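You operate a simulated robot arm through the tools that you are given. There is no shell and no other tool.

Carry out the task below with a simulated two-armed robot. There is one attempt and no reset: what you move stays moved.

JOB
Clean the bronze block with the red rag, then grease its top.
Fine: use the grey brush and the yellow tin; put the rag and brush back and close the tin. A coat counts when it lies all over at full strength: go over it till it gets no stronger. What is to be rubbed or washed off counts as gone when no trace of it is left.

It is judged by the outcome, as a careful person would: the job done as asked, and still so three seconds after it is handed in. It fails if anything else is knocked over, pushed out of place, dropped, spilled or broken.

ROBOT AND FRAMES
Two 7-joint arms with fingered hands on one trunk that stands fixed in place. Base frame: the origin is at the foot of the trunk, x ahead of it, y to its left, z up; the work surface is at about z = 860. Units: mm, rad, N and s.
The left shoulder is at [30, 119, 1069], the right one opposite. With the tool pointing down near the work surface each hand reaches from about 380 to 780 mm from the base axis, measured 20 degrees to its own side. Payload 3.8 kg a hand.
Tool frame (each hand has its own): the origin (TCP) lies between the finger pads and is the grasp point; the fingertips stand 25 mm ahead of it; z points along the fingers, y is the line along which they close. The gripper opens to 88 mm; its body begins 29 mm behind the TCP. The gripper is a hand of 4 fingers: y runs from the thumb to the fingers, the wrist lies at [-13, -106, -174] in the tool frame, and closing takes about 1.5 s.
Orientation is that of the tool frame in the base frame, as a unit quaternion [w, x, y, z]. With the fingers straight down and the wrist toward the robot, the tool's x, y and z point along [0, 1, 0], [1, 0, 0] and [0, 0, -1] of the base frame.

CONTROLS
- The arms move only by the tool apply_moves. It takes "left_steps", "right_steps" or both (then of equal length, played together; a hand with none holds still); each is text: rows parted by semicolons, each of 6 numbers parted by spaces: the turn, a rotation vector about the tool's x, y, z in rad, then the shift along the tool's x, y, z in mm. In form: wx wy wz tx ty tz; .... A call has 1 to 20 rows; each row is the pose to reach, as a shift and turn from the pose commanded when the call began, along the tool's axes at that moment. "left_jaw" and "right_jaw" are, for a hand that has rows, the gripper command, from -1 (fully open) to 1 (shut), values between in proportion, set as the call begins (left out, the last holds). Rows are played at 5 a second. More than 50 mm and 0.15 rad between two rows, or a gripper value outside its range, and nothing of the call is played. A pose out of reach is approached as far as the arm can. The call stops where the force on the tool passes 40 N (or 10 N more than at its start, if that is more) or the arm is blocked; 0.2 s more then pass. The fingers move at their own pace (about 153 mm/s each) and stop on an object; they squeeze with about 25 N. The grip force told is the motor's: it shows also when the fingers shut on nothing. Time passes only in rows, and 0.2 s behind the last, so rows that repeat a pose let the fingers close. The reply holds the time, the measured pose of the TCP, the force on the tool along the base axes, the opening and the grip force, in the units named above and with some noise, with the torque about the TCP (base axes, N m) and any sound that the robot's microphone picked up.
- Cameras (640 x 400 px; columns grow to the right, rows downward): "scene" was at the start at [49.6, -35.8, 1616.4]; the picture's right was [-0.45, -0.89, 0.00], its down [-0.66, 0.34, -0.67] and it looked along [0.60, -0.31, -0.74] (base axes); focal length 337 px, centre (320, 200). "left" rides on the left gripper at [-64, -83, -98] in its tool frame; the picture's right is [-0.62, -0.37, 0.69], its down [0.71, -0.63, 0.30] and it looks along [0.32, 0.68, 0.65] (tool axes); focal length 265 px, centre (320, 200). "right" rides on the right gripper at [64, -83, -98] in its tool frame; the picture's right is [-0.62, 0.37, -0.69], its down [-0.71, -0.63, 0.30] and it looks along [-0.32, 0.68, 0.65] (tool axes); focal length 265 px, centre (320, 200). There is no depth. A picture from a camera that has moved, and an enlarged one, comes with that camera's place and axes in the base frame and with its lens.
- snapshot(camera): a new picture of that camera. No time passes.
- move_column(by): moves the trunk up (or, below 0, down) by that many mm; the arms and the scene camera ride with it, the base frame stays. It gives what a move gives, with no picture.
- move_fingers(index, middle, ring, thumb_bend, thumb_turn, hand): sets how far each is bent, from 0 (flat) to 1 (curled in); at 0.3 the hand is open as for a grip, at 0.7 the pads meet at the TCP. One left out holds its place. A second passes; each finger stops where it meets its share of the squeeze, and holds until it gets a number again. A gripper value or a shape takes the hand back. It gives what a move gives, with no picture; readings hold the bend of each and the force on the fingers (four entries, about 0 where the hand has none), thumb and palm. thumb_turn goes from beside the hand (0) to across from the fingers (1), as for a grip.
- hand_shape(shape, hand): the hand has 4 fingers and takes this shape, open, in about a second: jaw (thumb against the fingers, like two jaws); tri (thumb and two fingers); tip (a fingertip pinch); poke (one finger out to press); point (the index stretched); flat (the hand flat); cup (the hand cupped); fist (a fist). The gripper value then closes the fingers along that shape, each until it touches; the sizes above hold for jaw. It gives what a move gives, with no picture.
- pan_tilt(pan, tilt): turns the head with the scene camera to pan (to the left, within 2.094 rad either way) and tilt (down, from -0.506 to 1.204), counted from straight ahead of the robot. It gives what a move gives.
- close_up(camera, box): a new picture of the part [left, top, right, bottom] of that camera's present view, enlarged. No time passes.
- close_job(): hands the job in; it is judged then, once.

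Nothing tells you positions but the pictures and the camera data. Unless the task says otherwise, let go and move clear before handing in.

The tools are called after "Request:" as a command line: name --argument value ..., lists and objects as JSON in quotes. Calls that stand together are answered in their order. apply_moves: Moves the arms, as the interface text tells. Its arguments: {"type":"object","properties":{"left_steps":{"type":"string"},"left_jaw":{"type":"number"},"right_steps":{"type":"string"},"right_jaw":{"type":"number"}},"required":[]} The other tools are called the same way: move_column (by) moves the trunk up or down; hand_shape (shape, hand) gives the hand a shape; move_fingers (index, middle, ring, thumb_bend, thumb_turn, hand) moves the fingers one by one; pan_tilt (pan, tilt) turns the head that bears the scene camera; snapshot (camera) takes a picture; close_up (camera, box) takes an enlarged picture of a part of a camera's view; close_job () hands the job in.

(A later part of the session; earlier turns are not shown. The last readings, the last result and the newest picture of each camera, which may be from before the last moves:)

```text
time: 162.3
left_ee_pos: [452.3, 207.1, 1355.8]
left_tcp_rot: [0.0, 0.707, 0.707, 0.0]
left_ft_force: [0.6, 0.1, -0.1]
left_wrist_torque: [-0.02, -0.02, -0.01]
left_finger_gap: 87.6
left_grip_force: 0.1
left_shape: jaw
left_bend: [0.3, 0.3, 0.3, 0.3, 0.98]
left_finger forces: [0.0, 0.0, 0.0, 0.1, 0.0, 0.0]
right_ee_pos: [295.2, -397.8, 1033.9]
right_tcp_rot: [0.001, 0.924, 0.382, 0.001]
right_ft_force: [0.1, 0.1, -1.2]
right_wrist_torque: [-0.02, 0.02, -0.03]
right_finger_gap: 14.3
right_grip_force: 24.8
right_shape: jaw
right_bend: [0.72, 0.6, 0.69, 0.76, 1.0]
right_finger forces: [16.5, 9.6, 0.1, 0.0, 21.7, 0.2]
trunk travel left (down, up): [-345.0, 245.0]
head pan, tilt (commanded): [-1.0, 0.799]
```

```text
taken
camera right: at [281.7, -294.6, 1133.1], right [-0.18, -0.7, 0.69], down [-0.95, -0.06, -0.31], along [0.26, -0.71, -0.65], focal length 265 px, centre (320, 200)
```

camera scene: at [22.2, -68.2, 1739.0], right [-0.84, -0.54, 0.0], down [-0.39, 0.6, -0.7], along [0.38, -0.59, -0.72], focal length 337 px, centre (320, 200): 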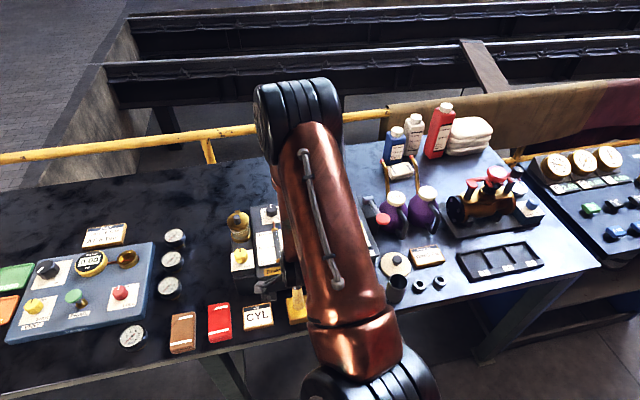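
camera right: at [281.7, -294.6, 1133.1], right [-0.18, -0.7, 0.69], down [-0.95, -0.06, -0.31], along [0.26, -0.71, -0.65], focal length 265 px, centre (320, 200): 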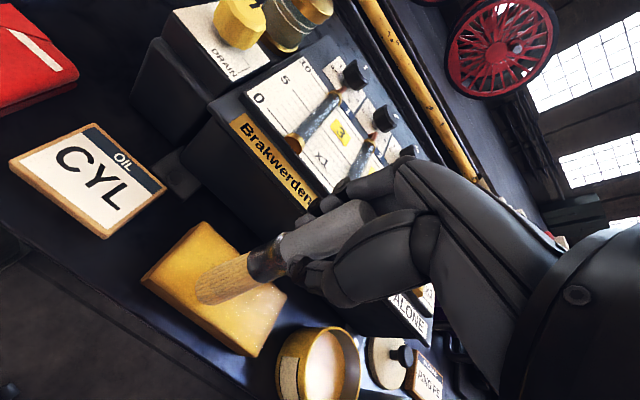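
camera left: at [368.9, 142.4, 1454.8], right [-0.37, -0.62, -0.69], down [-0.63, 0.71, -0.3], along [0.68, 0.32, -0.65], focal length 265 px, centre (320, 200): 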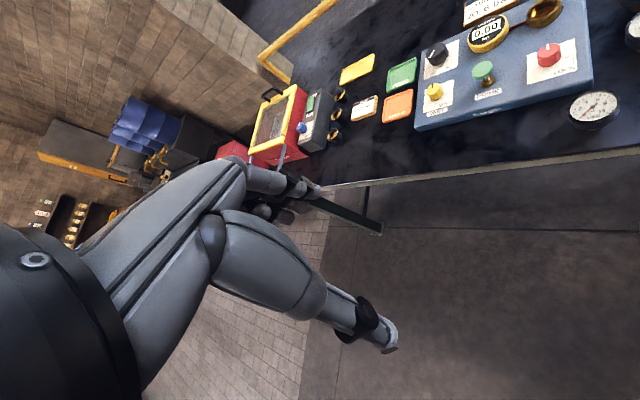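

Contact has gone light; I'll press 0.8 mm lower and continue through the middle and rear rows.

Request:
apply_moves --right_steps "0 0 0 -13 0 0.8; 0 0 0 -26 0 0.8; 0 0 0 -39 0 0.8; 0 0 0 -52 0 0.8; 0 0 0 -65 0 0.8; 0 0 0 -78 0 0.8; 0 0 0 -78 10 0.8; 0 0 0 -65 10 0.8; 0 0 0 -52 10 0.8; 0 0 0 -39 10 0.8; 0 0 0 -26 10 0.8; 0 0 0 -13 10 0.8; 0 0 0 0 10 0.8; 0 0 0 13 10 0.8; 0 0 0 26 10 0.8; 0 0 0 26 20 0.8; 0 0 0 13 20 0.8; 0 0 0 0 20 0.8; 0 0 0 -13 20 0.8; 0 0 0 -26 20 0.8"

Request:
apply_moves --right_steps "0 0 0 -13 0 0.3; 0 0 0 -26 0 0.3; 0 0 0 -39 0 0.3; 0 0 0 -52 0 0.3; 0 0 0 -52 9 0.3; 0 0 0 -39 9 0.3; 0 0 0 -26 9 0.3; 0 0 0 -13 9 0.3; 0 0 0 0 9 0.3; 0 0 0 13 9 0.3; 0 0 0 26 9 0.3; 0 0 0 39 9 0.3; 0 0 0 52 9 0.3; 0 0 0 52 4 0.3; 0 0 0 39 4 0.3; 0 0 0 26 4 0.3; 0 0 0 13 4 0.3; 0 0 0 0 4 0.3; 0 0 0 -13 4 0.3; 0 0 0 -26 4 0.3"

Request:
snapshot --camera "right"

```text
time: 166.5
left_ee_pos: [453.9, 204.8, 1356.4]
left_tcp_rot: [0.0, 0.707, 0.707, 0.0]
left_ft_force: [0.5, -0.3, 0.1]
left_wrist_torque: [0.01, -0.02, -0.01]
left_finger_gap: 87.5
left_grip_force: 0.2
left_shape: jaw
left_bend: [0.3, 0.3, 0.3, 0.3, 0.98]
left_finger forces: [0.0, 0.0, 0.0, 0.0, 0.0, 0.0]
right_ee_pos: [289.3, -429.7, 1032.9]
right_tcp_rot: [0.0, 0.924, 0.383, 0.0]
right_ft_force: [0.1, 0.0, 1.3]
right_wrist_torque: [0.11, -0.12, -0.06]
right_finger_gap: 13.8
right_grip_force: 24.6
right_shape: jaw
right_bend: [0.73, 0.61, 0.69, 0.76, 1.0]
right_finger forces: [18.0, 9.2, 0.0, 0.1, 22.0, 0.1]
trunk travel left (down, up): [-345.0, 245.0]
head pan, tilt (commanded): [-1.0, 0.799]
```

```text
time: 170.7
left_ee_pos: [453.3, 206.4, 1357.1]
left_tcp_rot: [0.0, 0.708, 0.707, 0.0]
left_ft_force: [-0.8, 0.7, -0.3]
left_wrist_torque: [0.03, 0.01, -0.01]
left_finger_gap: 87.7
left_grip_force: 0.0
left_shape: jaw
left_bend: [0.3, 0.3, 0.3, 0.3, 0.98]
left_finger forces: [0.1, 0.0, 0.1, 0.0, 0.1, 0.0]
right_ee_pos: [273.2, -452.0, 1032.9]
right_tcp_rot: [0.001, 0.924, 0.382, 0.0]
right_ft_force: [0.0, 0.2, 1.3]
right_wrist_torque: [0.09, -0.07, 0.05]
right_finger_gap: 14.0
right_grip_force: 24.8
right_shape: jaw
right_bend: [0.73, 0.6, 0.69, 0.76, 1.0]
right_finger forces: [17.9, 9.3, 0.0, 0.0, 22.1, 0.1]
trunk travel left (down, up): [-345.0, 245.0]
head pan, tilt (commanded): [-1.0, 0.799]
```

```text
taken
camera right: at [261.2, -348.3, 1132.0], right [-0.18, -0.7, 0.69], down [-0.95, -0.06, -0.31], along [0.26, -0.71, -0.65], focal length 265 px, centre (320, 200)
```

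right: 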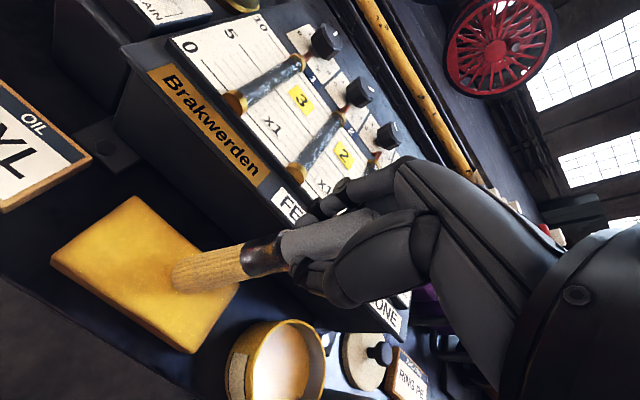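

Steady light contact through the rear rows. I'll lift away and compare the coat.

Request:
apply_moves --right_steps "0 0 0 0 0 -20; 0 0 0 -15 0 -50; 0 0 0 -50 0 -75; 0 0 0 -90 0 -75; 0 0 0 -130 -5 -75; 0 0 0 -150 -10 -75; 0 0 0 -150 -10 -75"

Request:
close_up --camera "scene" --box '[282, 290, 338, 332]'

Request:
close_up --camera "right" --box '[0, 90, 300, 380]'

```text
time: 172.3
left_ee_pos: [452.5, 206.3, 1355.7]
left_tcp_rot: [0.0, 0.707, 0.707, 0.0]
left_ft_force: [-0.6, 0.2, -0.5]
left_wrist_torque: [-0.01, 0.0, -0.02]
left_finger_gap: 87.8
left_grip_force: 0.1
left_shape: jaw
left_bend: [0.3, 0.3, 0.3, 0.3, 0.98]
left_finger forces: [0.0, 0.1, 0.1, 0.0, 0.0, 0.1]
right_ee_pos: [162.4, -550.4, 1108.6]
right_tcp_rot: [0.0, 0.924, 0.382, 0.0]
right_ft_force: [-0.1, -0.7, -1.3]
right_wrist_torque: [0.02, -0.01, 0.04]
right_finger_gap: 14.5
right_grip_force: 25.4
right_shape: jaw
right_bend: [0.73, 0.6, 0.69, 0.76, 1.0]
right_finger forces: [16.8, 9.9, 0.0, 0.0, 21.9, 0.0]
trunk travel left (down, up): [-345.0, 245.0]
head pan, tilt (commanded): [-1.0, 0.799]
```

```text
9.52 times, centred on (310, 311) of scene
camera zoom: at [23.2, -67.7, 1739.0], right [-0.84, -0.54, 0.0], down [-0.39, 0.6, -0.7], along [0.38, -0.59, -0.72], focal length 3206 px, centre (415, -857)
```

zoom: 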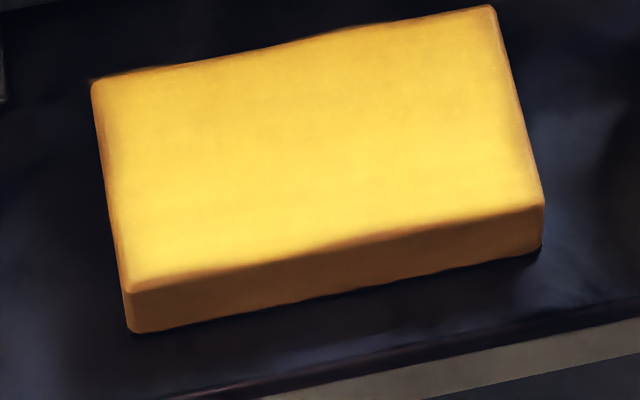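

```text
1.38 times, centred on (150, 235) of right
camera zoom: at [149.6, -447.9, 1207.6], right [-0.18, -0.7, 0.69], down [-0.95, -0.06, -0.31], along [0.26, -0.71, -0.65], focal length 366 px, centre (554, 152)
```

zoom: 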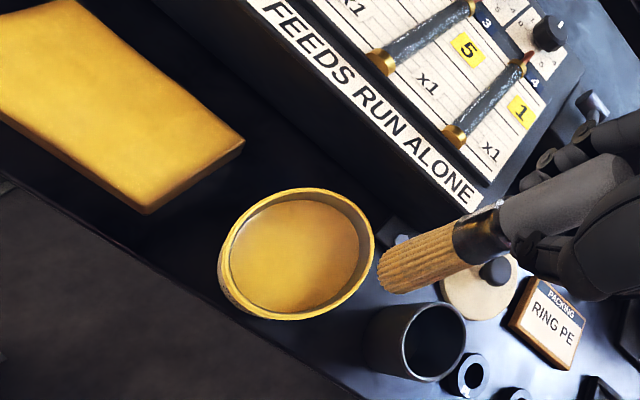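

The coat looks even and no stronger than before. I'll zoom in on the ends to be sure.

Request:
close_up --camera "right" --box '[0, 90, 100, 190]'

Request:
close_up --camera "scene" --box '[316, 288, 340, 318]'

Request:
close_up --camera "scene" --box '[286, 290, 314, 322]'

```text
4.00 times, centred on (50, 140) of right
camera zoom: at [149.6, -447.9, 1207.6], right [-0.18, -0.7, 0.69], down [-0.95, -0.06, -0.31], along [0.26, -0.71, -0.65], focal length 1062 px, centre (1400, 440)
```

zoom: 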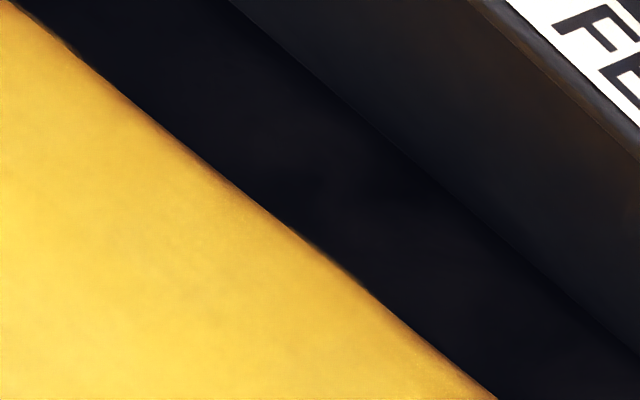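

```text
13.33 times, centred on (328, 303) of scene
camera zoom: at [23.2, -67.7, 1739.0], right [-0.84, -0.54, 0.0], down [-0.39, 0.6, -0.7], along [0.38, -0.59, -0.72], focal length 4488 px, centre (213, -1173)
```

zoom: 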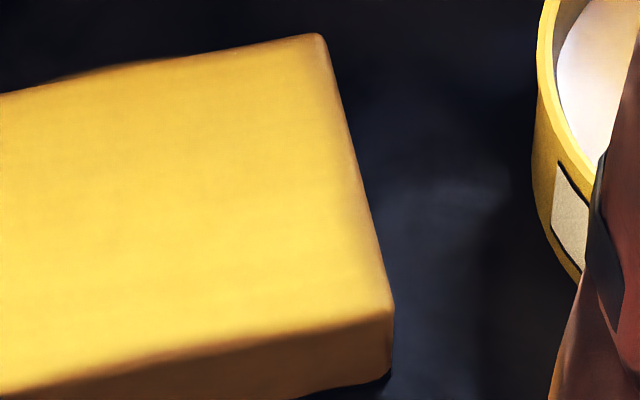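

```text
12.50 times, centred on (300, 306) of scene
camera zoom: at [23.2, -67.7, 1739.0], right [-0.84, -0.54, 0.0], down [-0.39, 0.6, -0.7], along [0.38, -0.59, -0.72], focal length 4207 px, centre (570, -1125)
```

zoom: 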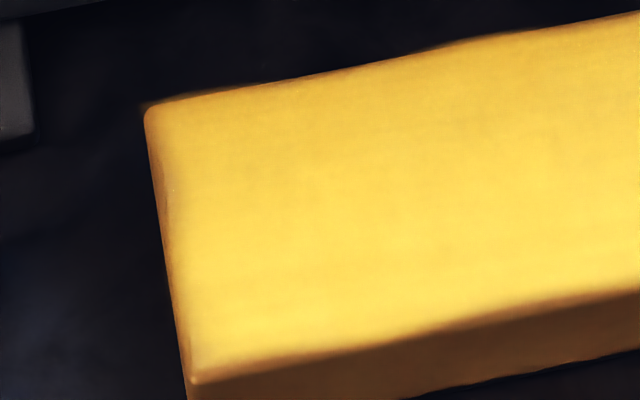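

The coat is even; only the very rims look a shade more orange, which may be the bevel. For certainty I'll dip again and run once more around the edges and the middle.

Request:
apply_moves --right_steps "0 0 0 20 -5 0; 0 0 0 43 -10 0; 0 0 0 43 -10 30; 0 0 0 43 -10 55; 0 0 0 43 -10 70; 0 0 0 43 -10 76; 0 0 0 43 -10 78; 0 0 0 43 -10 78"

```text
time: 174.1
left_ee_pos: [452.2, 207.3, 1356.6]
left_tcp_rot: [0.0, 0.707, 0.707, -0.001]
left_ft_force: [-0.1, -0.5, -0.4]
left_wrist_torque: [-0.02, 0.02, -0.03]
left_finger_gap: 87.5
left_grip_force: 0.0
left_shape: jaw
left_bend: [0.3, 0.3, 0.3, 0.3, 0.98]
left_finger forces: [0.1, 0.0, 0.0, 0.1, 0.0, 0.1]
right_ee_pos: [183.7, -514.2, 1030.9]
right_tcp_rot: [0.002, 0.924, 0.382, 0.001]
right_ft_force: [0.1, -0.5, 8.6]
right_wrist_torque: [-0.03, -0.04, 0.0]
right_finger_gap: 14.1
right_grip_force: 25.5
right_shape: jaw
right_bend: [0.73, 0.6, 0.69, 0.77, 1.0]
right_finger forces: [16.8, 10.2, 0.1, 0.1, 22.9, 0.0]
trunk travel left (down, up): [-345.0, 245.0]
head pan, tilt (commanded): [-1.0, 0.799]
```

Request:
apply_moves --right_steps "0 0 0 0 0 -20; 0 0 0 0 0 -50; 0 0 0 0 0 -70; 0 0 0 35 -3 -70; 0 0 0 70 -6 -70; 0 0 0 105 -9 -70; 0 0 0 140 -13 -65; 0 0 0 170 -17 -55; 0 0 0 193 -21 -45; 0 0 0 193 -21 -25; 0 0 0 193 -21 -10; 0 0 0 193 -21 -5; 0 0 0 193 -21 -3; 0 0 0 193 -21 -3"

Request:
close_up --camera "right" --box '[140, 190, 360, 370]'

```text
time: 177.1
left_ee_pos: [451.8, 205.9, 1356.9]
left_tcp_rot: [-0.001, 0.707, 0.707, 0.0]
left_ft_force: [-0.9, -0.1, 0.5]
left_wrist_torque: [0.0, -0.01, -0.02]
left_finger_gap: 87.5
left_grip_force: 0.0
left_shape: jaw
left_bend: [0.3, 0.3, 0.3, 0.3, 0.98]
left_finger forces: [0.0, 0.0, 0.0, 0.0, 0.0, 0.0]
right_ee_pos: [307.9, -363.3, 1033.7]
right_tcp_rot: [0.001, 0.924, 0.382, 0.001]
right_ft_force: [-0.2, -0.8, 9.0]
right_wrist_torque: [-0.02, 0.03, -0.05]
right_finger_gap: 14.2
right_grip_force: 24.7
right_shape: jaw
right_bend: [0.73, 0.6, 0.69, 0.77, 1.0]
right_finger forces: [16.7, 10.3, 0.1, 0.1, 22.6, 0.0]
right hand out of reach, approached as far as the arm can: row 7, 8
trunk travel left (down, up): [-345.0, 245.0]
head pan, tilt (commanded): [-1.0, 0.799]
```

```text
2.22 times, centred on (250, 280) of right
camera zoom: at [294.2, -259.0, 1131.9], right [-0.18, -0.7, 0.69], down [-0.95, -0.06, -0.31], along [0.26, -0.71, -0.65], focal length 590 px, centre (476, 22)
```

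zoom: 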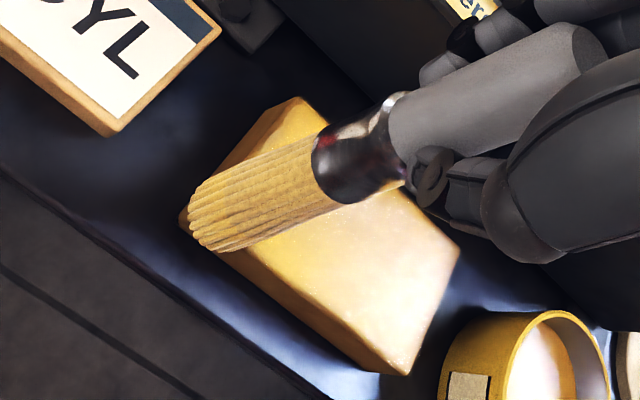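

The bristles are right on the front-left corner. I'll lighten and run along the front, right and rear edges.

Request:
apply_moves --right_steps "0 0 0 -13 0 -0.6; 0 0 0 -26 0 -0.6; 0 0 0 -39 0 -0.6; 0 0 0 -52 0 -0.6; 0 0 0 -65 0 -0.6; 0 0 0 -78 0 -0.6; 0 0 0 -91 0 -0.6; 0 0 0 -104 0 -0.6; 0 0 0 -106 12 -0.6; 0 0 0 -106 25 -0.6; 0 0 0 -106 38 -0.4; 0 0 0 -106 50 -0.4; 0 0 0 -93 52 -0.4; 0 0 0 -80 52 -0.4; 0 0 0 -67 52 -0.4; 0 0 0 -54 52 -0.4; 0 0 0 -41 52 -0.4; 0 0 0 -28 52 -0.4; 0 0 0 -15 52 -0.4; 0 0 0 -2 52 -0.4"

Request:
close_up --camera "right" --box '[80, 190, 360, 390]'

```text
time: 181.3
left_ee_pos: [453.5, 207.8, 1357.0]
left_tcp_rot: [0.0, 0.707, 0.707, 0.0]
left_ft_force: [-0.2, 0.0, -0.7]
left_wrist_torque: [-0.01, 0.0, 0.04]
left_finger_gap: 87.5
left_grip_force: 0.1
left_shape: jaw
left_bend: [0.3, 0.3, 0.3, 0.3, 0.98]
left_finger forces: [0.1, 0.0, 0.1, 0.0, 0.0, 0.1]
right_ee_pos: [340.8, -400.2, 1033.4]
right_tcp_rot: [0.001, 0.924, 0.382, 0.0]
right_ft_force: [-0.2, -0.1, 1.1]
right_wrist_torque: [-0.09, 0.06, 0.01]
right_finger_gap: 14.0
right_grip_force: 25.1
right_shape: jaw
right_bend: [0.73, 0.6, 0.69, 0.77, 1.0]
right_finger forces: [16.2, 11.4, 0.1, 0.0, 22.7, 0.0]
trunk travel left (down, up): [-345.0, 245.0]
head pan, tilt (commanded): [-1.0, 0.799]
```

```text
2.00 times, centred on (220, 290) of right
camera zoom: at [328.5, -296.4, 1132.6], right [-0.18, -0.7, 0.69], down [-0.95, -0.06, -0.31], along [0.26, -0.71, -0.65], focal length 531 px, centre (520, 20)
```

zoom: 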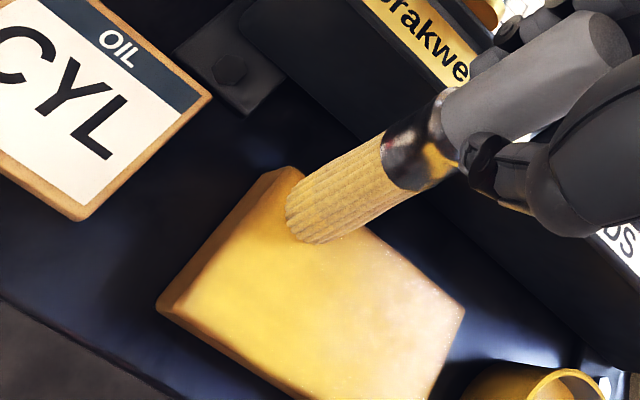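

I'll reach a little further left and run down the left edge, then some middle rows.

Request:
apply_moves --right_steps "0 0 0 6 2 0; 0 0 0 12 2 0; 0 0 0 14 -6 0; 0 0 0 14 -16 0; 0 0 0 14 -28 0; 0 0 0 14 -40 0; 0 0 0 12 -50 0; 0 0 0 10 -40 0; 0 0 0 10 -28 0; 0 0 0 8 -16 0; 0 0 0 10 -6 0; 0 0 0 10 0 0; 0 0 0 0 -4 0; 0 0 0 -13 -8 0; 0 0 0 -26 -8 0; 0 0 0 -39 -8 0; 0 0 0 -52 -8 0; 0 0 0 -65 -8 0; 0 0 0 -78 -8 0; 0 0 0 -91 -8 0"

Request:
close_up --camera "right" --box '[0, 150, 320, 390]'

```text
time: 185.5
left_ee_pos: [452.5, 205.7, 1357.3]
left_tcp_rot: [0.0, 0.707, 0.707, 0.0]
left_ft_force: [-0.6, 0.8, 1.0]
left_wrist_torque: [0.0, 0.02, -0.04]
left_finger_gap: 87.6
left_grip_force: 0.1
left_shape: jaw
left_bend: [0.3, 0.3, 0.3, 0.3, 0.98]
left_finger forces: [0.0, 0.0, 0.0, 0.0, 0.0, 0.1]
right_ee_pos: [271.9, -458.7, 1034.3]
right_tcp_rot: [0.001, 0.924, 0.382, 0.0]
right_ft_force: [-0.1, 0.1, -0.3]
right_wrist_torque: [0.03, -0.09, -0.04]
right_finger_gap: 14.3
right_grip_force: 24.8
right_shape: jaw
right_bend: [0.73, 0.6, 0.69, 0.76, 1.0]
right_finger forces: [17.4, 9.6, 0.1, 0.1, 22.1, 0.0]
trunk travel left (down, up): [-345.0, 245.0]
head pan, tilt (commanded): [-1.0, 0.799]
```

```text
1.67 times, centred on (160, 270) of right
camera zoom: at [258.8, -355.4, 1132.2], right [-0.18, -0.7, 0.69], down [-0.95, -0.06, -0.31], along [0.26, -0.71, -0.65], focal length 442 px, centre (587, 83)
```

zoom: 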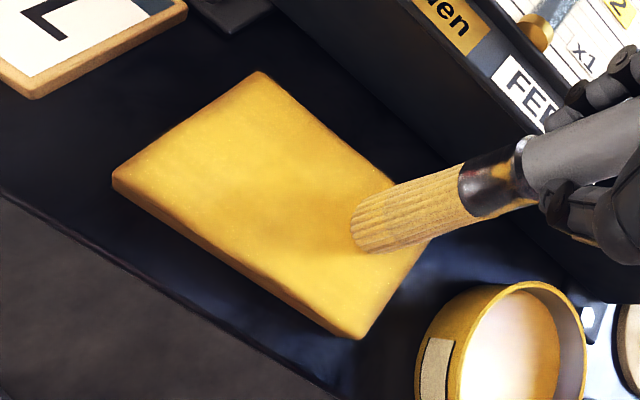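

Request:
apply_moves --right_steps "0 0 0 -14 0 0.4; 0 0 0 -14 -10 0.4; 0 0 0 0 -10 0.4; 0 0 0 13 -10 0.4; 0 0 0 26 -10 0.4; 0 0 0 39 -10 0.4; 0 0 0 52 -10 0.4; 0 0 0 65 -10 0.4; 0 0 0 78 -10 0.4; 0 0 0 91 -10 0.4; 0 0 0 91 -21 0.4; 0 0 0 78 -21 0.4; 0 0 0 65 -21 0.4; 0 0 0 52 -21 0.4; 0 0 0 39 -21 0.4; 0 0 0 26 -21 0.4; 0 0 0 13 -21 0.4; 0 0 0 0 -21 0.4; 0 0 0 -14 -21 0.4; 0 0 0 -14 -32 0.4"

Request:
apply_moves --right_steps "0 0 0 13 0 0.1; 0 0 0 26 0 0.1; 0 0 0 39 0 0.1; 0 0 0 52 0 0.1; 0 0 0 65 0 0.1; 0 0 0 78 0 0.1; 0 0 0 91 0 0.1; 0 0 0 104 0 0.1; 0 0 0 104 -9 0.1; 0 0 0 91 -9 0.1; 0 0 0 78 -9 0.1; 0 0 0 65 -9 0.1; 0 0 0 52 -9 0.1; 0 0 0 39 -9 0.1; 0 0 0 26 -9 0.1; 0 0 0 13 -9 0.1; 0 0 0 0 -9 0.1; 0 0 0 -2 2 0.1; 0 0 0 -2 14 0.1; 0 0 0 -2 26 0.1"

```text
time: 189.7
left_ee_pos: [454.6, 206.7, 1357.6]
left_tcp_rot: [0.001, 0.707, 0.707, 0.0]
left_ft_force: [-0.3, 0.0, 0.3]
left_wrist_torque: [0.0, 0.0, 0.02]
left_finger_gap: 87.8
left_grip_force: 0.1
left_shape: jaw
left_bend: [0.3, 0.3, 0.3, 0.3, 0.98]
left_finger forces: [0.1, 0.0, 0.0, 0.0, 0.1, 0.0]
right_ee_pos: [240.6, -445.5, 1034.1]
right_tcp_rot: [0.001, 0.924, 0.383, 0.001]
right_ft_force: [0.5, -0.3, 1.9]
right_wrist_torque: [-0.04, -0.12, 0.04]
right_finger_gap: 13.4
right_grip_force: 25.0
right_shape: jaw
right_bend: [0.73, 0.61, 0.69, 0.76, 1.0]
right_finger forces: [18.5, 9.5, 0.0, 0.1, 22.4, 0.0]
trunk travel left (down, up): [-345.0, 245.0]
head pan, tilt (commanded): [-1.0, 0.799]
```

```text
time: 193.9
left_ee_pos: [452.9, 205.9, 1356.1]
left_tcp_rot: [0.001, 0.707, 0.707, 0.001]
left_ft_force: [-0.5, -0.8, 0.3]
left_wrist_torque: [0.0, 0.01, 0.02]
left_finger_gap: 87.4
left_grip_force: 0.0
left_shape: jaw
left_bend: [0.3, 0.3, 0.3, 0.3, 0.98]
left_finger forces: [0.0, 0.1, 0.1, 0.0, 0.0, 0.1]
right_ee_pos: [255.0, -466.8, 1032.9]
right_tcp_rot: [0.001, 0.924, 0.383, 0.0]
right_ft_force: [-1.3, 0.4, 2.6]
right_wrist_torque: [0.06, 0.08, -0.01]
right_finger_gap: 13.7
right_grip_force: 24.9
right_shape: jaw
right_bend: [0.73, 0.61, 0.69, 0.76, 1.0]
right_finger forces: [17.1, 10.3, 0.1, 0.0, 23.2, 0.0]
trunk travel left (down, up): [-345.0, 245.0]
head pan, tilt (commanded): [-1.0, 0.799]
```

Full pass complete with light contact. I'll lift away and compare the coat with the last look.

Request:
apply_moves --right_steps "0 0 0 0 0 -20; 0 0 0 -15 0 -50; 0 0 0 -50 0 -75; 0 0 0 -90 -5 -75; 0 0 0 -130 -10 -75; 0 0 0 -130 -10 -75"

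Request:
close_up --camera "scene" --box '[282, 290, 338, 332]'

Request:
close_up --camera "right" --box '[0, 90, 300, 380]'

Request:
close_up --camera "scene" --box '[286, 290, 314, 322]'

```text
time: 195.3
left_ee_pos: [453.2, 206.7, 1357.2]
left_tcp_rot: [0.0, 0.707, 0.707, 0.001]
left_ft_force: [0.1, -0.5, 0.2]
left_wrist_torque: [0.0, 0.0, 0.01]
left_finger_gap: 87.8
left_grip_force: 0.1
left_shape: jaw
left_bend: [0.3, 0.3, 0.3, 0.3, 0.98]
left_finger forces: [0.0, 0.1, 0.0, 0.0, 0.0, 0.1]
right_ee_pos: [156.3, -548.5, 1108.0]
right_tcp_rot: [0.001, 0.924, 0.382, 0.0]
right_ft_force: [-0.1, 0.6, -0.6]
right_wrist_torque: [-0.03, -0.07, -0.01]
right_finger_gap: 13.5
right_grip_force: 25.3
right_shape: jaw
right_bend: [0.73, 0.61, 0.69, 0.76, 1.0]
right_finger forces: [16.5, 10.2, 0.1, 0.0, 21.5, 0.0]
trunk travel left (down, up): [-345.0, 245.0]
head pan, tilt (commanded): [-1.0, 0.799]
```

```text
9.52 times, centred on (310, 311) of scene
camera zoom: at [23.4, -67.2, 1739.1], right [-0.84, -0.54, 0.0], down [-0.39, 0.6, -0.7], along [0.38, -0.59, -0.72], focal length 3206 px, centre (415, -857)
```

zoom: 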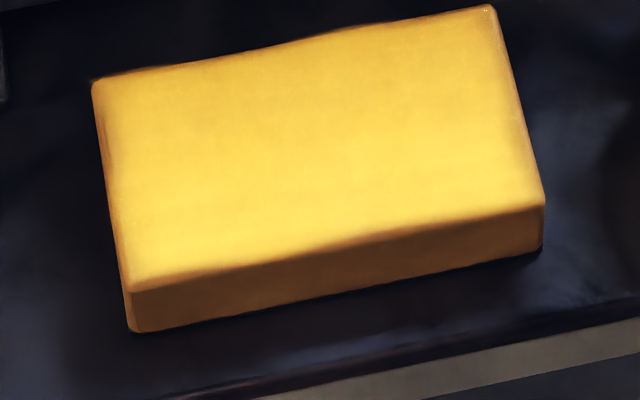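

```text
1.38 times, centred on (150, 235) of right
camera zoom: at [143.2, -444.6, 1205.7], right [-0.18, -0.7, 0.69], down [-0.95, -0.06, -0.31], along [0.25, -0.71, -0.65], focal length 366 px, centre (554, 152)
```

zoom: 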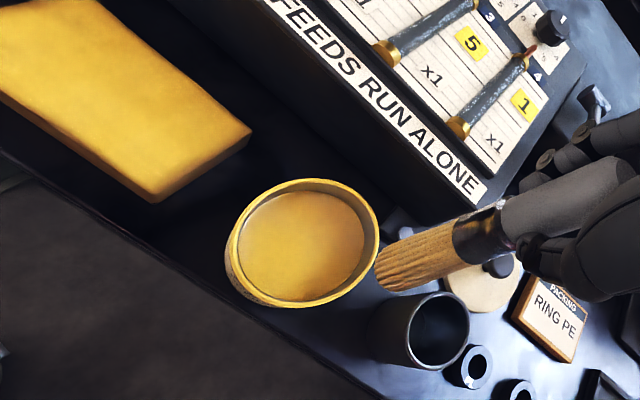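

```text
12.50 times, centred on (300, 306) of scene
camera zoom: at [23.4, -67.2, 1739.1], right [-0.84, -0.54, 0.0], down [-0.39, 0.6, -0.7], along [0.38, -0.59, -0.72], focal length 4207 px, centre (570, -1125)
```

zoom: 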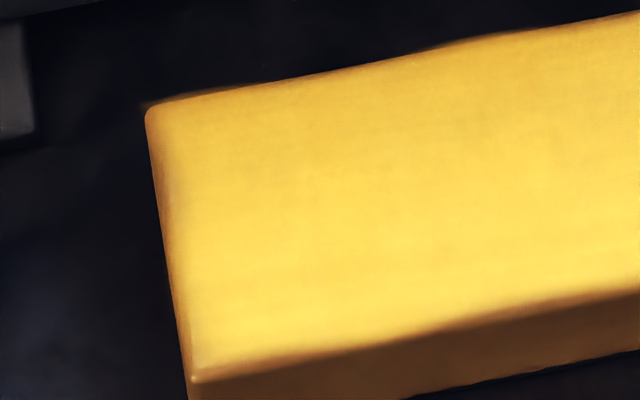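

The coat is unchanged by the last pass, so it is at full strength all over, and the block hasn't moved. Now I'll return the brush to its cup.

Request:
apply_moves --right_steps "-0.02 0 0 -15 -4 -15; -0.04 0 0 -30 -7 -15; -0.06 0 0 -46 -11 -15; -0.06 0 0 -61.4 -14.7 -15; -0.06 0 0 -61.4 -14.7 -15"

Request:
close_up --camera "right" --box '[100, 200, 340, 400]'

```text
time: 196.5
left_ee_pos: [453.7, 206.3, 1356.9]
left_tcp_rot: [0.0, 0.707, 0.707, 0.0]
left_ft_force: [-0.8, 0.8, 0.1]
left_wrist_torque: [-0.01, 0.02, -0.03]
left_finger_gap: 87.2
left_grip_force: 0.1
left_shape: jaw
left_bend: [0.3, 0.3, 0.3, 0.3, 0.98]
left_finger forces: [0.0, 0.0, 0.1, 0.1, 0.1, 0.1]
right_ee_pos: [101.2, -582.1, 1123.5]
right_tcp_rot: [0.028, 0.923, 0.383, 0.011]
right_ft_force: [0.1, -0.5, -0.5]
right_wrist_torque: [-0.01, 0.01, 0.01]
right_finger_gap: 13.5
right_grip_force: 24.8
right_shape: jaw
right_bend: [0.73, 0.61, 0.69, 0.76, 1.0]
right_finger forces: [16.5, 10.0, 0.1, 0.1, 21.4, 0.0]
trunk travel left (down, up): [-345.0, 245.0]
head pan, tilt (commanded): [-1.0, 0.799]
```

```text
2.00 times, centred on (220, 300) of right
camera zoom: at [85.1, -475.0, 1217.0], right [-0.21, -0.67, 0.71], down [-0.94, -0.07, -0.34], along [0.28, -0.74, -0.61], focal length 531 px, centre (520, 0)
```

zoom: 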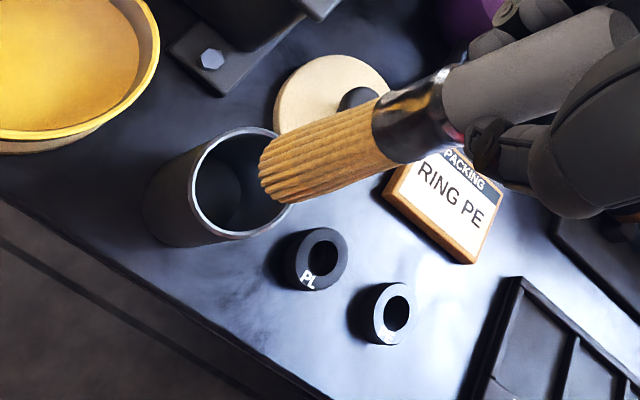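

Small correction to centre over the cup, then lower the brush in.

Request:
apply_moves --right_steps "0 0 0 1.1 -4.6 0; 0 0 0 1.1 -6.4 29.6; 0 0 0 1.1 -8.2 59.6; 0 0 0 1.1 -9.7 84.5; 0 0 0 1.1 -10.7 102; 0 0 0 1.1 -10.7 102"

Request:
close_up --camera "right" --box '[120, 160, 400, 380]'

```text
time: 197.9
left_ee_pos: [454.2, 206.7, 1357.0]
left_tcp_rot: [0.001, 0.707, 0.707, 0.0]
left_ft_force: [0.2, -0.2, -1.0]
left_wrist_torque: [0.01, -0.05, -0.04]
left_finger_gap: 87.5
left_grip_force: 0.1
left_shape: jaw
left_bend: [0.3, 0.3, 0.3, 0.3, 0.98]
left_finger forces: [0.0, 0.1, 0.1, 0.0, 0.0, 0.0]
right_ee_pos: [102.0, -580.2, 1019.9]
right_tcp_rot: [0.028, 0.924, 0.382, 0.012]
right_ft_force: [0.0, 0.0, -0.6]
right_wrist_torque: [0.0, -0.01, 0.0]
right_finger_gap: 13.6
right_grip_force: 24.0
right_shape: jaw
right_bend: [0.73, 0.61, 0.69, 0.76, 1.0]
right_finger forces: [16.3, 9.8, 0.1, 0.1, 21.4, 0.1]
trunk travel left (down, up): [-345.0, 245.0]
head pan, tilt (commanded): [-1.0, 0.799]
```

```text
1.82 times, centred on (260, 270) of right
camera zoom: at [84.2, -472.5, 1113.6], right [-0.21, -0.67, 0.71], down [-0.94, -0.07, -0.34], along [0.28, -0.74, -0.61], focal length 483 px, centre (429, 73)
```

zoom: 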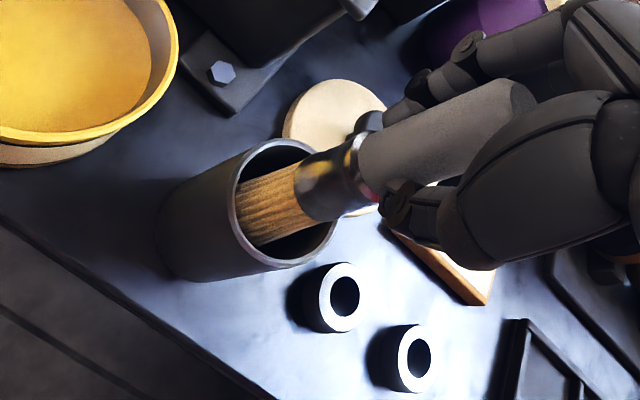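

In the cup; lowering the last bit until it stands on the bottom.

Request:
apply_moves --right_steps "0 0 0 0 -0.3 5; 0 0 0 0 -0.5 9; 0 0 0 0 -0.7 12; 0 0 0 0 -0.7 12"

```text
time: 198.9
left_ee_pos: [453.6, 205.6, 1357.1]
left_tcp_rot: [0.0, 0.707, 0.707, 0.001]
left_ft_force: [0.5, 0.3, 0.1]
left_wrist_torque: [0.0, 0.02, -0.02]
left_finger_gap: 87.5
left_grip_force: 0.0
left_shape: jaw
left_bend: [0.3, 0.3, 0.3, 0.3, 0.98]
left_finger forces: [0.0, 0.1, 0.0, 0.0, 0.0, 0.0]
right_ee_pos: [101.7, -579.9, 1008.1]
right_tcp_rot: [0.029, 0.923, 0.382, 0.012]
right_ft_force: [-0.3, -0.7, -0.4]
right_wrist_torque: [-0.05, 0.02, 0.02]
right_finger_gap: 13.6
right_grip_force: 24.9
right_shape: jaw
right_bend: [0.73, 0.61, 0.69, 0.76, 1.0]
right_finger forces: [16.4, 9.7, 0.1, 0.1, 21.3, 0.0]
trunk travel left (down, up): [-345.0, 245.0]
head pan, tilt (commanded): [-1.0, 0.799]
```

Request:
apply_moves --right_steps "0 0 0 0 -0.1 1.5; 0 0 0 0 -0.2 3; 0 0 0 0 -0.3 4; 0 0 0 0 -0.3 4"

```text
time: 199.9
left_ee_pos: [453.1, 206.1, 1356.3]
left_tcp_rot: [0.001, 0.707, 0.707, 0.0]
left_ft_force: [0.2, 0.0, 0.8]
left_wrist_torque: [-0.01, -0.03, -0.01]
left_finger_gap: 87.3
left_grip_force: 0.0
left_shape: jaw
left_bend: [0.3, 0.3, 0.3, 0.3, 0.98]
left_finger forces: [0.0, 0.1, 0.0, 0.0, 0.0, 0.0]
right_ee_pos: [102.0, -580.5, 1004.9]
right_tcp_rot: [0.029, 0.923, 0.382, 0.013]
right_ft_force: [-0.2, 1.3, 7.6]
right_wrist_torque: [-0.02, -0.04, -0.01]
right_finger_gap: 13.9
right_grip_force: 25.2
right_shape: jaw
right_bend: [0.73, 0.61, 0.69, 0.76, 1.0]
right_finger forces: [16.7, 10.4, 0.0, 0.0, 22.8, 0.0]
trunk travel left (down, up): [-345.0, 245.0]
head pan, tilt (commanded): [-1.0, 0.799]
```

It stands on the bottom. I'll ease up 1 mm, open, and rise clear.

Request:
apply_moves --right_steps "0 0 0 0 0.1 -1; 0 0 0 0 0.1 -1; 0 0 0 0 0.1 -1; 0 0 0 0 0.1 -1; 0 0 0 0 0.1 -1; 0 0 0 0 0.1 -1; 0 0 0 0 0.1 -1; 0 0 0 0 0.1 -1" --right_jaw -0.4

Request:
close_up --camera "right" --box '[120, 160, 400, 380]'

```text
time: 201.7
left_ee_pos: [452.9, 206.6, 1356.3]
left_tcp_rot: [0.001, 0.707, 0.707, 0.0]
left_ft_force: [0.3, 0.1, 0.0]
left_wrist_torque: [0.01, -0.01, -0.01]
left_finger_gap: 87.8
left_grip_force: 0.0
left_shape: jaw
left_bend: [0.3, 0.3, 0.3, 0.3, 0.98]
left_finger forces: [0.0, 0.0, 0.0, 0.0, 0.1, 0.0]
right_ee_pos: [100.5, -580.5, 1005.3]
right_tcp_rot: [0.028, 0.923, 0.383, 0.012]
right_ft_force: [-0.5, 0.3, -0.4]
right_wrist_torque: [-0.04, 0.01, 0.0]
right_finger_gap: 61.2
right_grip_force: 0.0
right_shape: jaw
right_bend: [0.28, 0.37, 0.34, 0.58, 0.99]
right_finger forces: [0.0, 0.0, 0.0, 0.0, 0.0, 0.0]
trunk travel left (down, up): [-345.0, 245.0]
head pan, tilt (commanded): [-1.0, 0.799]
```

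```text
1.82 times, centred on (260, 270) of right
camera zoom: at [84.3, -472.3, 1098.4], right [-0.21, -0.67, 0.71], down [-0.94, -0.07, -0.34], along [0.28, -0.74, -0.61], focal length 483 px, centre (429, 73)
```

zoom: 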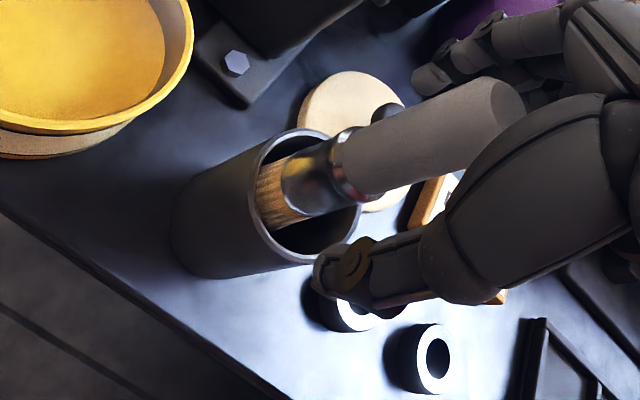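

The brush is released and standing. Rising straight off and levelling the hand.

Request:
apply_moves --right_steps "0 0 0 0 1.2 -20; 0 0 0 0 2.7 -45; 0 0 0 0 4.2 -70; 0.03 0 0 0 5.7 -95; 0.06 0 0 0 6.5 -110; 0.06 0 0 0 6.5 -110"

Request:
snapshot --camera "right"

```text
time: 203.1
left_ee_pos: [452.2, 206.6, 1357.1]
left_tcp_rot: [0.0, 0.707, 0.707, 0.0]
left_ft_force: [-0.4, -1.1, 0.4]
left_wrist_torque: [0.03, 0.0, -0.04]
left_finger_gap: 87.6
left_grip_force: 0.0
left_shape: jaw
left_bend: [0.3, 0.3, 0.3, 0.3, 0.98]
left_finger forces: [0.0, 0.0, 0.1, 0.0, 0.0, 0.0]
right_ee_pos: [100.4, -580.2, 1117.1]
right_tcp_rot: [0.001, 0.924, 0.383, 0.0]
right_ft_force: [1.1, -0.1, -0.3]
right_wrist_torque: [0.02, 0.02, 0.01]
right_finger_gap: 61.3
right_grip_force: 0.0
right_shape: jaw
right_bend: [0.28, 0.37, 0.34, 0.58, 0.99]
right_finger forces: [0.0, 0.0, 0.0, 0.0, 0.0, 0.0]
trunk travel left (down, up): [-345.0, 245.0]
head pan, tilt (commanded): [-1.0, 0.799]
```

```text
taken
camera right: at [87.6, -476.6, 1214.3], right [-0.18, -0.7, 0.69], down [-0.95, -0.06, -0.31], along [0.25, -0.71, -0.65], focal length 265 px, centre (320, 200)
```

right: 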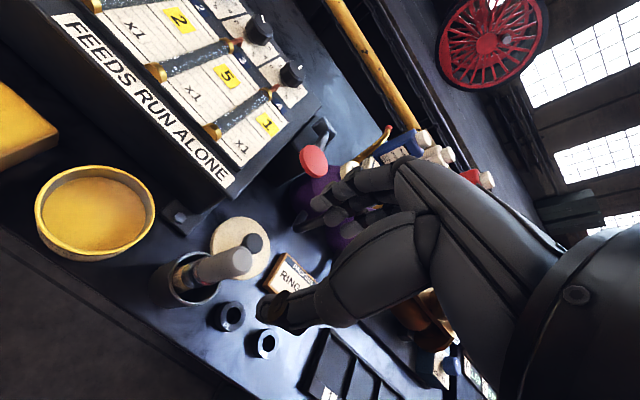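

The brush is back upright in its cup. I'll raise the hand, lower the trunk to its original height, then fetch the lid.

Request:
apply_moves --right_steps "0 0 0 0 0 -40; 0 0 0 0 0 -80; 0 0 0 0 0 -122; 0 0 0 0 0 -122"

Request:
move_column --by -120

Request:
snapshot --camera "right"

Request:
snapshot --camera "scene"

```text
time: 204.1
left_ee_pos: [452.8, 207.2, 1357.7]
left_tcp_rot: [0.0, 0.707, 0.707, 0.0]
left_ft_force: [0.6, 0.2, -0.5]
left_wrist_torque: [-0.03, -0.03, -0.03]
left_finger_gap: 87.7
left_grip_force: 0.0
left_shape: jaw
left_bend: [0.3, 0.3, 0.3, 0.3, 0.98]
left_finger forces: [0.0, 0.1, 0.1, 0.0, 0.0, 0.0]
right_ee_pos: [101.7, -580.4, 1238.6]
right_tcp_rot: [0.001, 0.924, 0.383, 0.001]
right_ft_force: [1.1, -0.7, 0.1]
right_wrist_torque: [-0.02, -0.02, 0.06]
right_finger_gap: 61.4
right_grip_force: 0.1
right_shape: jaw
right_bend: [0.28, 0.37, 0.34, 0.58, 0.99]
right_finger forces: [0.0, 0.0, 0.0, 0.1, 0.1, 0.1]
trunk travel left (down, up): [-345.0, 245.0]
head pan, tilt (commanded): [-1.0, 0.799]
```

```text
time: 205.6
left_ee_pos: [452.6, 205.9, 1237.7]
left_tcp_rot: [0.0, 0.706, 0.708, 0.0]
left_ft_force: [-0.8, -0.6, 0.1]
left_wrist_torque: [0.01, 0.03, -0.03]
left_finger_gap: 87.5
left_grip_force: 0.0
left_shape: jaw
left_bend: [0.3, 0.3, 0.3, 0.3, 0.98]
left_finger forces: [0.0, 0.0, 0.1, 0.0, 0.0, 0.0]
right_ee_pos: [101.6, -580.0, 1118.2]
right_tcp_rot: [0.001, 0.924, 0.383, 0.0]
right_ft_force: [0.2, -0.3, -0.3]
right_wrist_torque: [0.02, -0.06, -0.02]
right_finger_gap: 61.3
right_grip_force: 0.1
right_shape: jaw
right_bend: [0.28, 0.37, 0.34, 0.58, 0.99]
right_finger forces: [0.0, 0.0, 0.0, 0.0, 0.1, 0.0]
trunk travel left (down, up): [-225.0, 365.0]
head pan, tilt (commanded): [-1.0, 0.799]
```

```text
taken
camera right: at [89.2, -476.1, 1216.5], right [-0.18, -0.7, 0.69], down [-0.95, -0.06, -0.31], along [0.26, -0.71, -0.65], focal length 265 px, centre (320, 200)
```

right: 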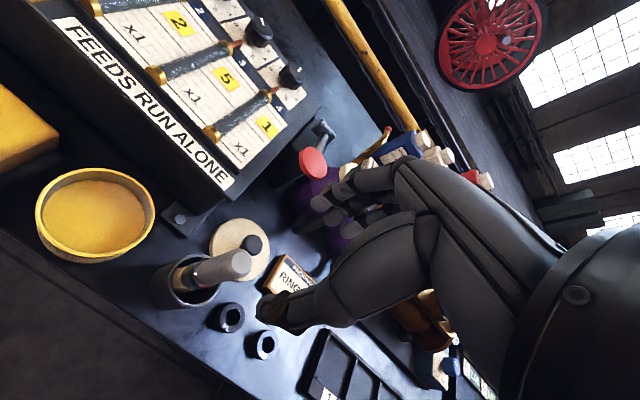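

```text
taken
camera scene: at [22.6, -67.7, 1619.2], right [-0.84, -0.54, 0.0], down [-0.39, 0.6, -0.7], along [0.38, -0.59, -0.72], focal length 337 px, centre (320, 200)
```

scene: 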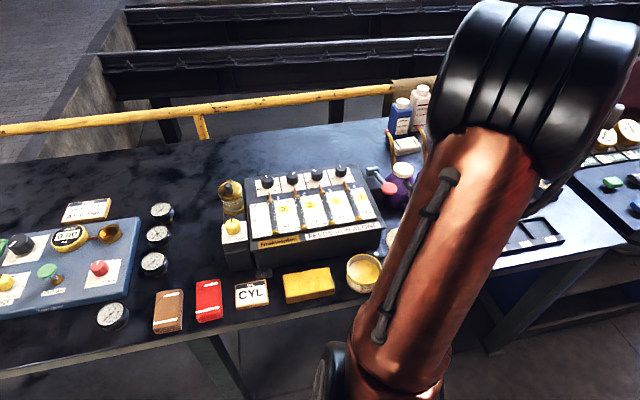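

Everything is in order. I'll go back to the lid along the same path I left it by, turning the wrist away from the brush.

Request:
apply_moves --right_steps "0 0 -0.126 -7.5 9.3 0; 0 0 -0.252 -15 18.6 0; 0 0 -0.378 -22.5 27.9 0; 0 0 -0.504 -30 37.2 0; 0 0 -0.63 -37.5 46.5 0; 0 0 -0.756 -45 55.8 0; 0 0 -0.882 -52.5 65 0; 0 0 -1.008 -60 74.4 0; 0 0 -1.134 -67.6 83.7 0; 0 0 -1.134 -67.6 83.7 0"

Request:
snapshot --camera "right"

```text
time: 207.8
left_ee_pos: [452.9, 206.9, 1235.8]
left_tcp_rot: [0.0, 0.707, 0.707, 0.001]
left_ft_force: [0.3, 0.0, 0.5]
left_wrist_torque: [-0.03, -0.01, -0.02]
left_finger_gap: 87.7
left_grip_force: 0.1
left_shape: jaw
left_bend: [0.3, 0.3, 0.3, 0.3, 0.98]
left_finger forces: [0.0, 0.1, 0.0, 0.0, 0.0, 0.0]
right_ee_pos: [113.8, -685.7, 1117.9]
right_tcp_rot: [0.001, 0.573, 0.82, 0.0]
right_ft_force: [-0.1, -0.1, 0.1]
right_wrist_torque: [0.0, 0.01, -0.01]
right_finger_gap: 61.3
right_grip_force: 0.0
right_shape: jaw
right_bend: [0.28, 0.37, 0.34, 0.58, 0.99]
right_finger forces: [0.0, 0.0, 0.1, 0.1, 0.0, 0.0]
trunk travel left (down, up): [-225.0, 365.0]
head pan, tilt (commanded): [-1.0, 0.799]
```

```text
taken
camera right: at [13.8, -655.4, 1216.4], right [0.56, -0.46, 0.69], down [-0.35, -0.89, -0.3], along [0.75, -0.07, -0.65], focal length 265 px, centre (320, 200)
```

right: 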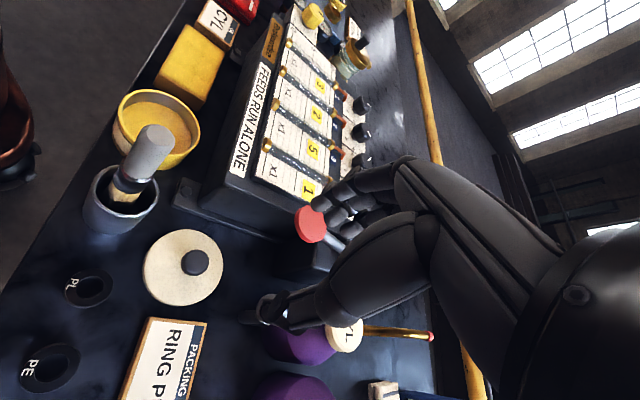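

The lid is where I left it. I'll descend around its knob, staying clear of the pump lever.

Request:
apply_moves --right_steps "0 0 0 0 0 40; 0 0 0 0 0 80; 0 0 0 0 0 120; 0 0 0 0 2 148; 0 0 0 0 9 163; 0 0 0 0 15 178; 0 0 0 0 17 195; 0 0 0 0 19 208; 0 0 0 0 23 216; 0 0 0 0 25.5 219; 0 0 0 0 25.5 219"

Request:
close_up --camera "right" --box '[180, 140, 420, 360]'

```text
time: 210.2
left_ee_pos: [453.8, 206.6, 1236.7]
left_tcp_rot: [0.0, 0.707, 0.707, 0.0]
left_ft_force: [-0.1, -0.4, 0.7]
left_wrist_torque: [0.02, 0.04, 0.01]
left_finger_gap: 87.8
left_grip_force: 0.1
left_shape: jaw
left_bend: [0.3, 0.3, 0.3, 0.3, 0.98]
left_finger forces: [0.0, 0.1, 0.0, 0.0, 0.0, 0.1]
right_ee_pos: [137.8, -676.5, 899.9]
right_tcp_rot: [0.002, 0.574, 0.819, 0.0]
right_ft_force: [0.0, 0.1, 0.9]
right_wrist_torque: [0.0, 0.01, -0.01]
right_finger_gap: 61.1
right_grip_force: 0.1
right_shape: jaw
right_bend: [0.28, 0.37, 0.34, 0.58, 0.99]
right_finger forces: [0.0, 0.0, 0.1, 0.1, 0.0, 0.0]
trunk travel left (down, up): [-225.0, 365.0]
head pan, tilt (commanded): [-1.0, 0.799]
```

```text
1.82 times, centred on (300, 250) of right
camera zoom: at [38.0, -646.8, 997.1], right [0.56, -0.46, 0.69], down [-0.35, -0.89, -0.3], along [0.75, -0.07, -0.65], focal length 483 px, centre (356, 109)
```

zoom: 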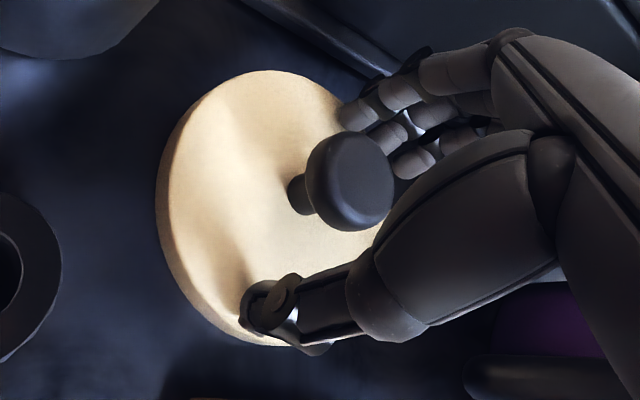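

The knob is between thumb and fingers. Lowering 1.5 mm and closing.

Request:
apply_moves --right_steps "0 0 0 0 0 1.5; 0 0 0 0 0 1.5"

Request:
apply_moves --right_steps "0 0 0 0 0 0; 0 0 0 0 0 0; 0 0 0 0 0 0; 0 0 0 0 0 0; 0 0 0 0 0 0; 0 0 0 0 0 0; 0 0 0 0 0 0; 0 0 0 0 0 0; 0 0 0 0 0 0" --right_jaw 1

Request:
close_up --camera "right" --box '[180, 140, 420, 360]'

```text
time: 210.8
left_ee_pos: [453.1, 205.8, 1237.3]
left_tcp_rot: [0.001, 0.707, 0.708, -0.001]
left_ft_force: [0.0, -0.1, -0.8]
left_wrist_torque: [-0.02, 0.01, 0.03]
left_finger_gap: 87.3
left_grip_force: 0.1
left_shape: jaw
left_bend: [0.3, 0.3, 0.3, 0.3, 0.98]
left_finger forces: [0.0, 0.0, 0.1, 0.0, 0.0, 0.0]
right_ee_pos: [137.4, -678.7, 897.6]
right_tcp_rot: [0.002, 0.573, 0.82, 0.0]
right_ft_force: [-0.1, 1.5, 0.6]
right_wrist_torque: [0.0, -0.03, -0.01]
right_finger_gap: 61.2
right_grip_force: 0.1
right_shape: jaw
right_bend: [0.28, 0.37, 0.34, 0.58, 0.99]
right_finger forces: [0.0, 0.2, 0.0, 0.0, 0.0, 0.0]
trunk travel left (down, up): [-225.0, 365.0]
head pan, tilt (commanded): [-1.0, 0.799]
```

```text
time: 212.8
left_ee_pos: [452.1, 206.4, 1236.3]
left_tcp_rot: [0.0, 0.707, 0.708, 0.0]
left_ft_force: [-0.2, -0.6, 0.0]
left_wrist_torque: [-0.04, 0.01, 0.01]
left_finger_gap: 87.6
left_grip_force: 0.0
left_shape: jaw
left_bend: [0.3, 0.3, 0.3, 0.3, 0.98]
left_finger forces: [0.0, 0.0, 0.0, 0.0, 0.0, 0.1]
right_ee_pos: [138.0, -677.8, 896.2]
right_tcp_rot: [0.002, 0.574, 0.819, 0.001]
right_ft_force: [0.2, -0.6, 3.2]
right_wrist_torque: [0.09, -0.12, -0.04]
right_finger_gap: 13.4
right_grip_force: 25.1
right_shape: jaw
right_bend: [0.74, 0.71, 0.7, 0.78, 1.0]
right_finger forces: [18.8, 4.0, 0.0, 0.0, 23.3, 0.0]
trunk travel left (down, up): [-225.0, 365.0]
head pan, tilt (commanded): [-1.0, 0.799]
```

```text
1.82 times, centred on (300, 250) of right
camera zoom: at [37.5, -646.3, 995.6], right [0.56, -0.46, 0.69], down [-0.35, -0.89, -0.3], along [0.75, -0.07, -0.65], focal length 483 px, centre (356, 109)
```

zoom: 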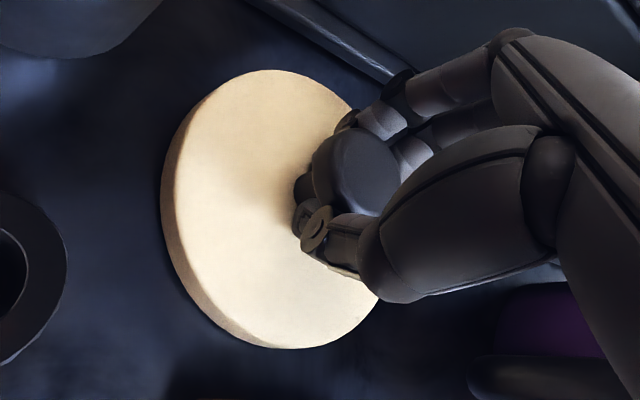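

Held. I'll carry the lid back along the same route, first to the waypoint beside the board.

Request:
apply_moves --right_steps "0 0 0 0 0 -12; 0 0 0 0 0 -27; 0 0 0.1 0 0 -45; 0 0 0.2 0 0 -62; 0 0 0.31 8.2 9.7 -87; 0 0 0.42 16.4 19.4 -117; 0 0 0.53 24.6 29.2 -142; 0 0 0.6 32.8 38.9 -162; 0 0 0.654 41 48.6 -177; 0 0 0.654 41 48.6 -177"

Request:
snapshot --camera "right"

```text
time: 215.0
left_ee_pos: [453.1, 206.5, 1236.2]
left_tcp_rot: [0.001, 0.708, 0.706, 0.0]
left_ft_force: [-0.3, 0.4, 0.6]
left_wrist_torque: [0.0, -0.01, 0.01]
left_finger_gap: 87.5
left_grip_force: 0.0
left_shape: jaw
left_bend: [0.3, 0.3, 0.3, 0.3, 0.98]
left_finger forces: [0.0, 0.0, 0.1, 0.0, 0.0, 0.0]
right_ee_pos: [170.7, -624.4, 1074.9]
right_tcp_rot: [0.001, 0.807, 0.591, 0.0]
right_ft_force: [-1.1, -0.9, -0.8]
right_wrist_torque: [-0.02, 0.01, 0.01]
right_finger_gap: 13.4
right_grip_force: 25.3
right_shape: jaw
right_bend: [0.74, 0.71, 0.7, 0.78, 1.0]
right_finger forces: [17.1, 4.6, 0.0, 0.1, 23.9, 0.1]
trunk travel left (down, up): [-225.0, 365.0]
head pan, tilt (commanded): [-1.0, 0.799]
```

```text
taken
camera right: at [110.4, -538.4, 1173.3], right [0.16, -0.7, 0.69], down [-0.82, -0.49, -0.31], along [0.55, -0.52, -0.65], focal length 265 px, centre (320, 200)
```

right: 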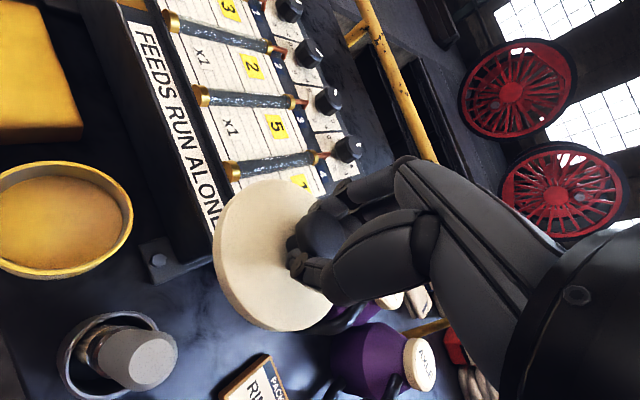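

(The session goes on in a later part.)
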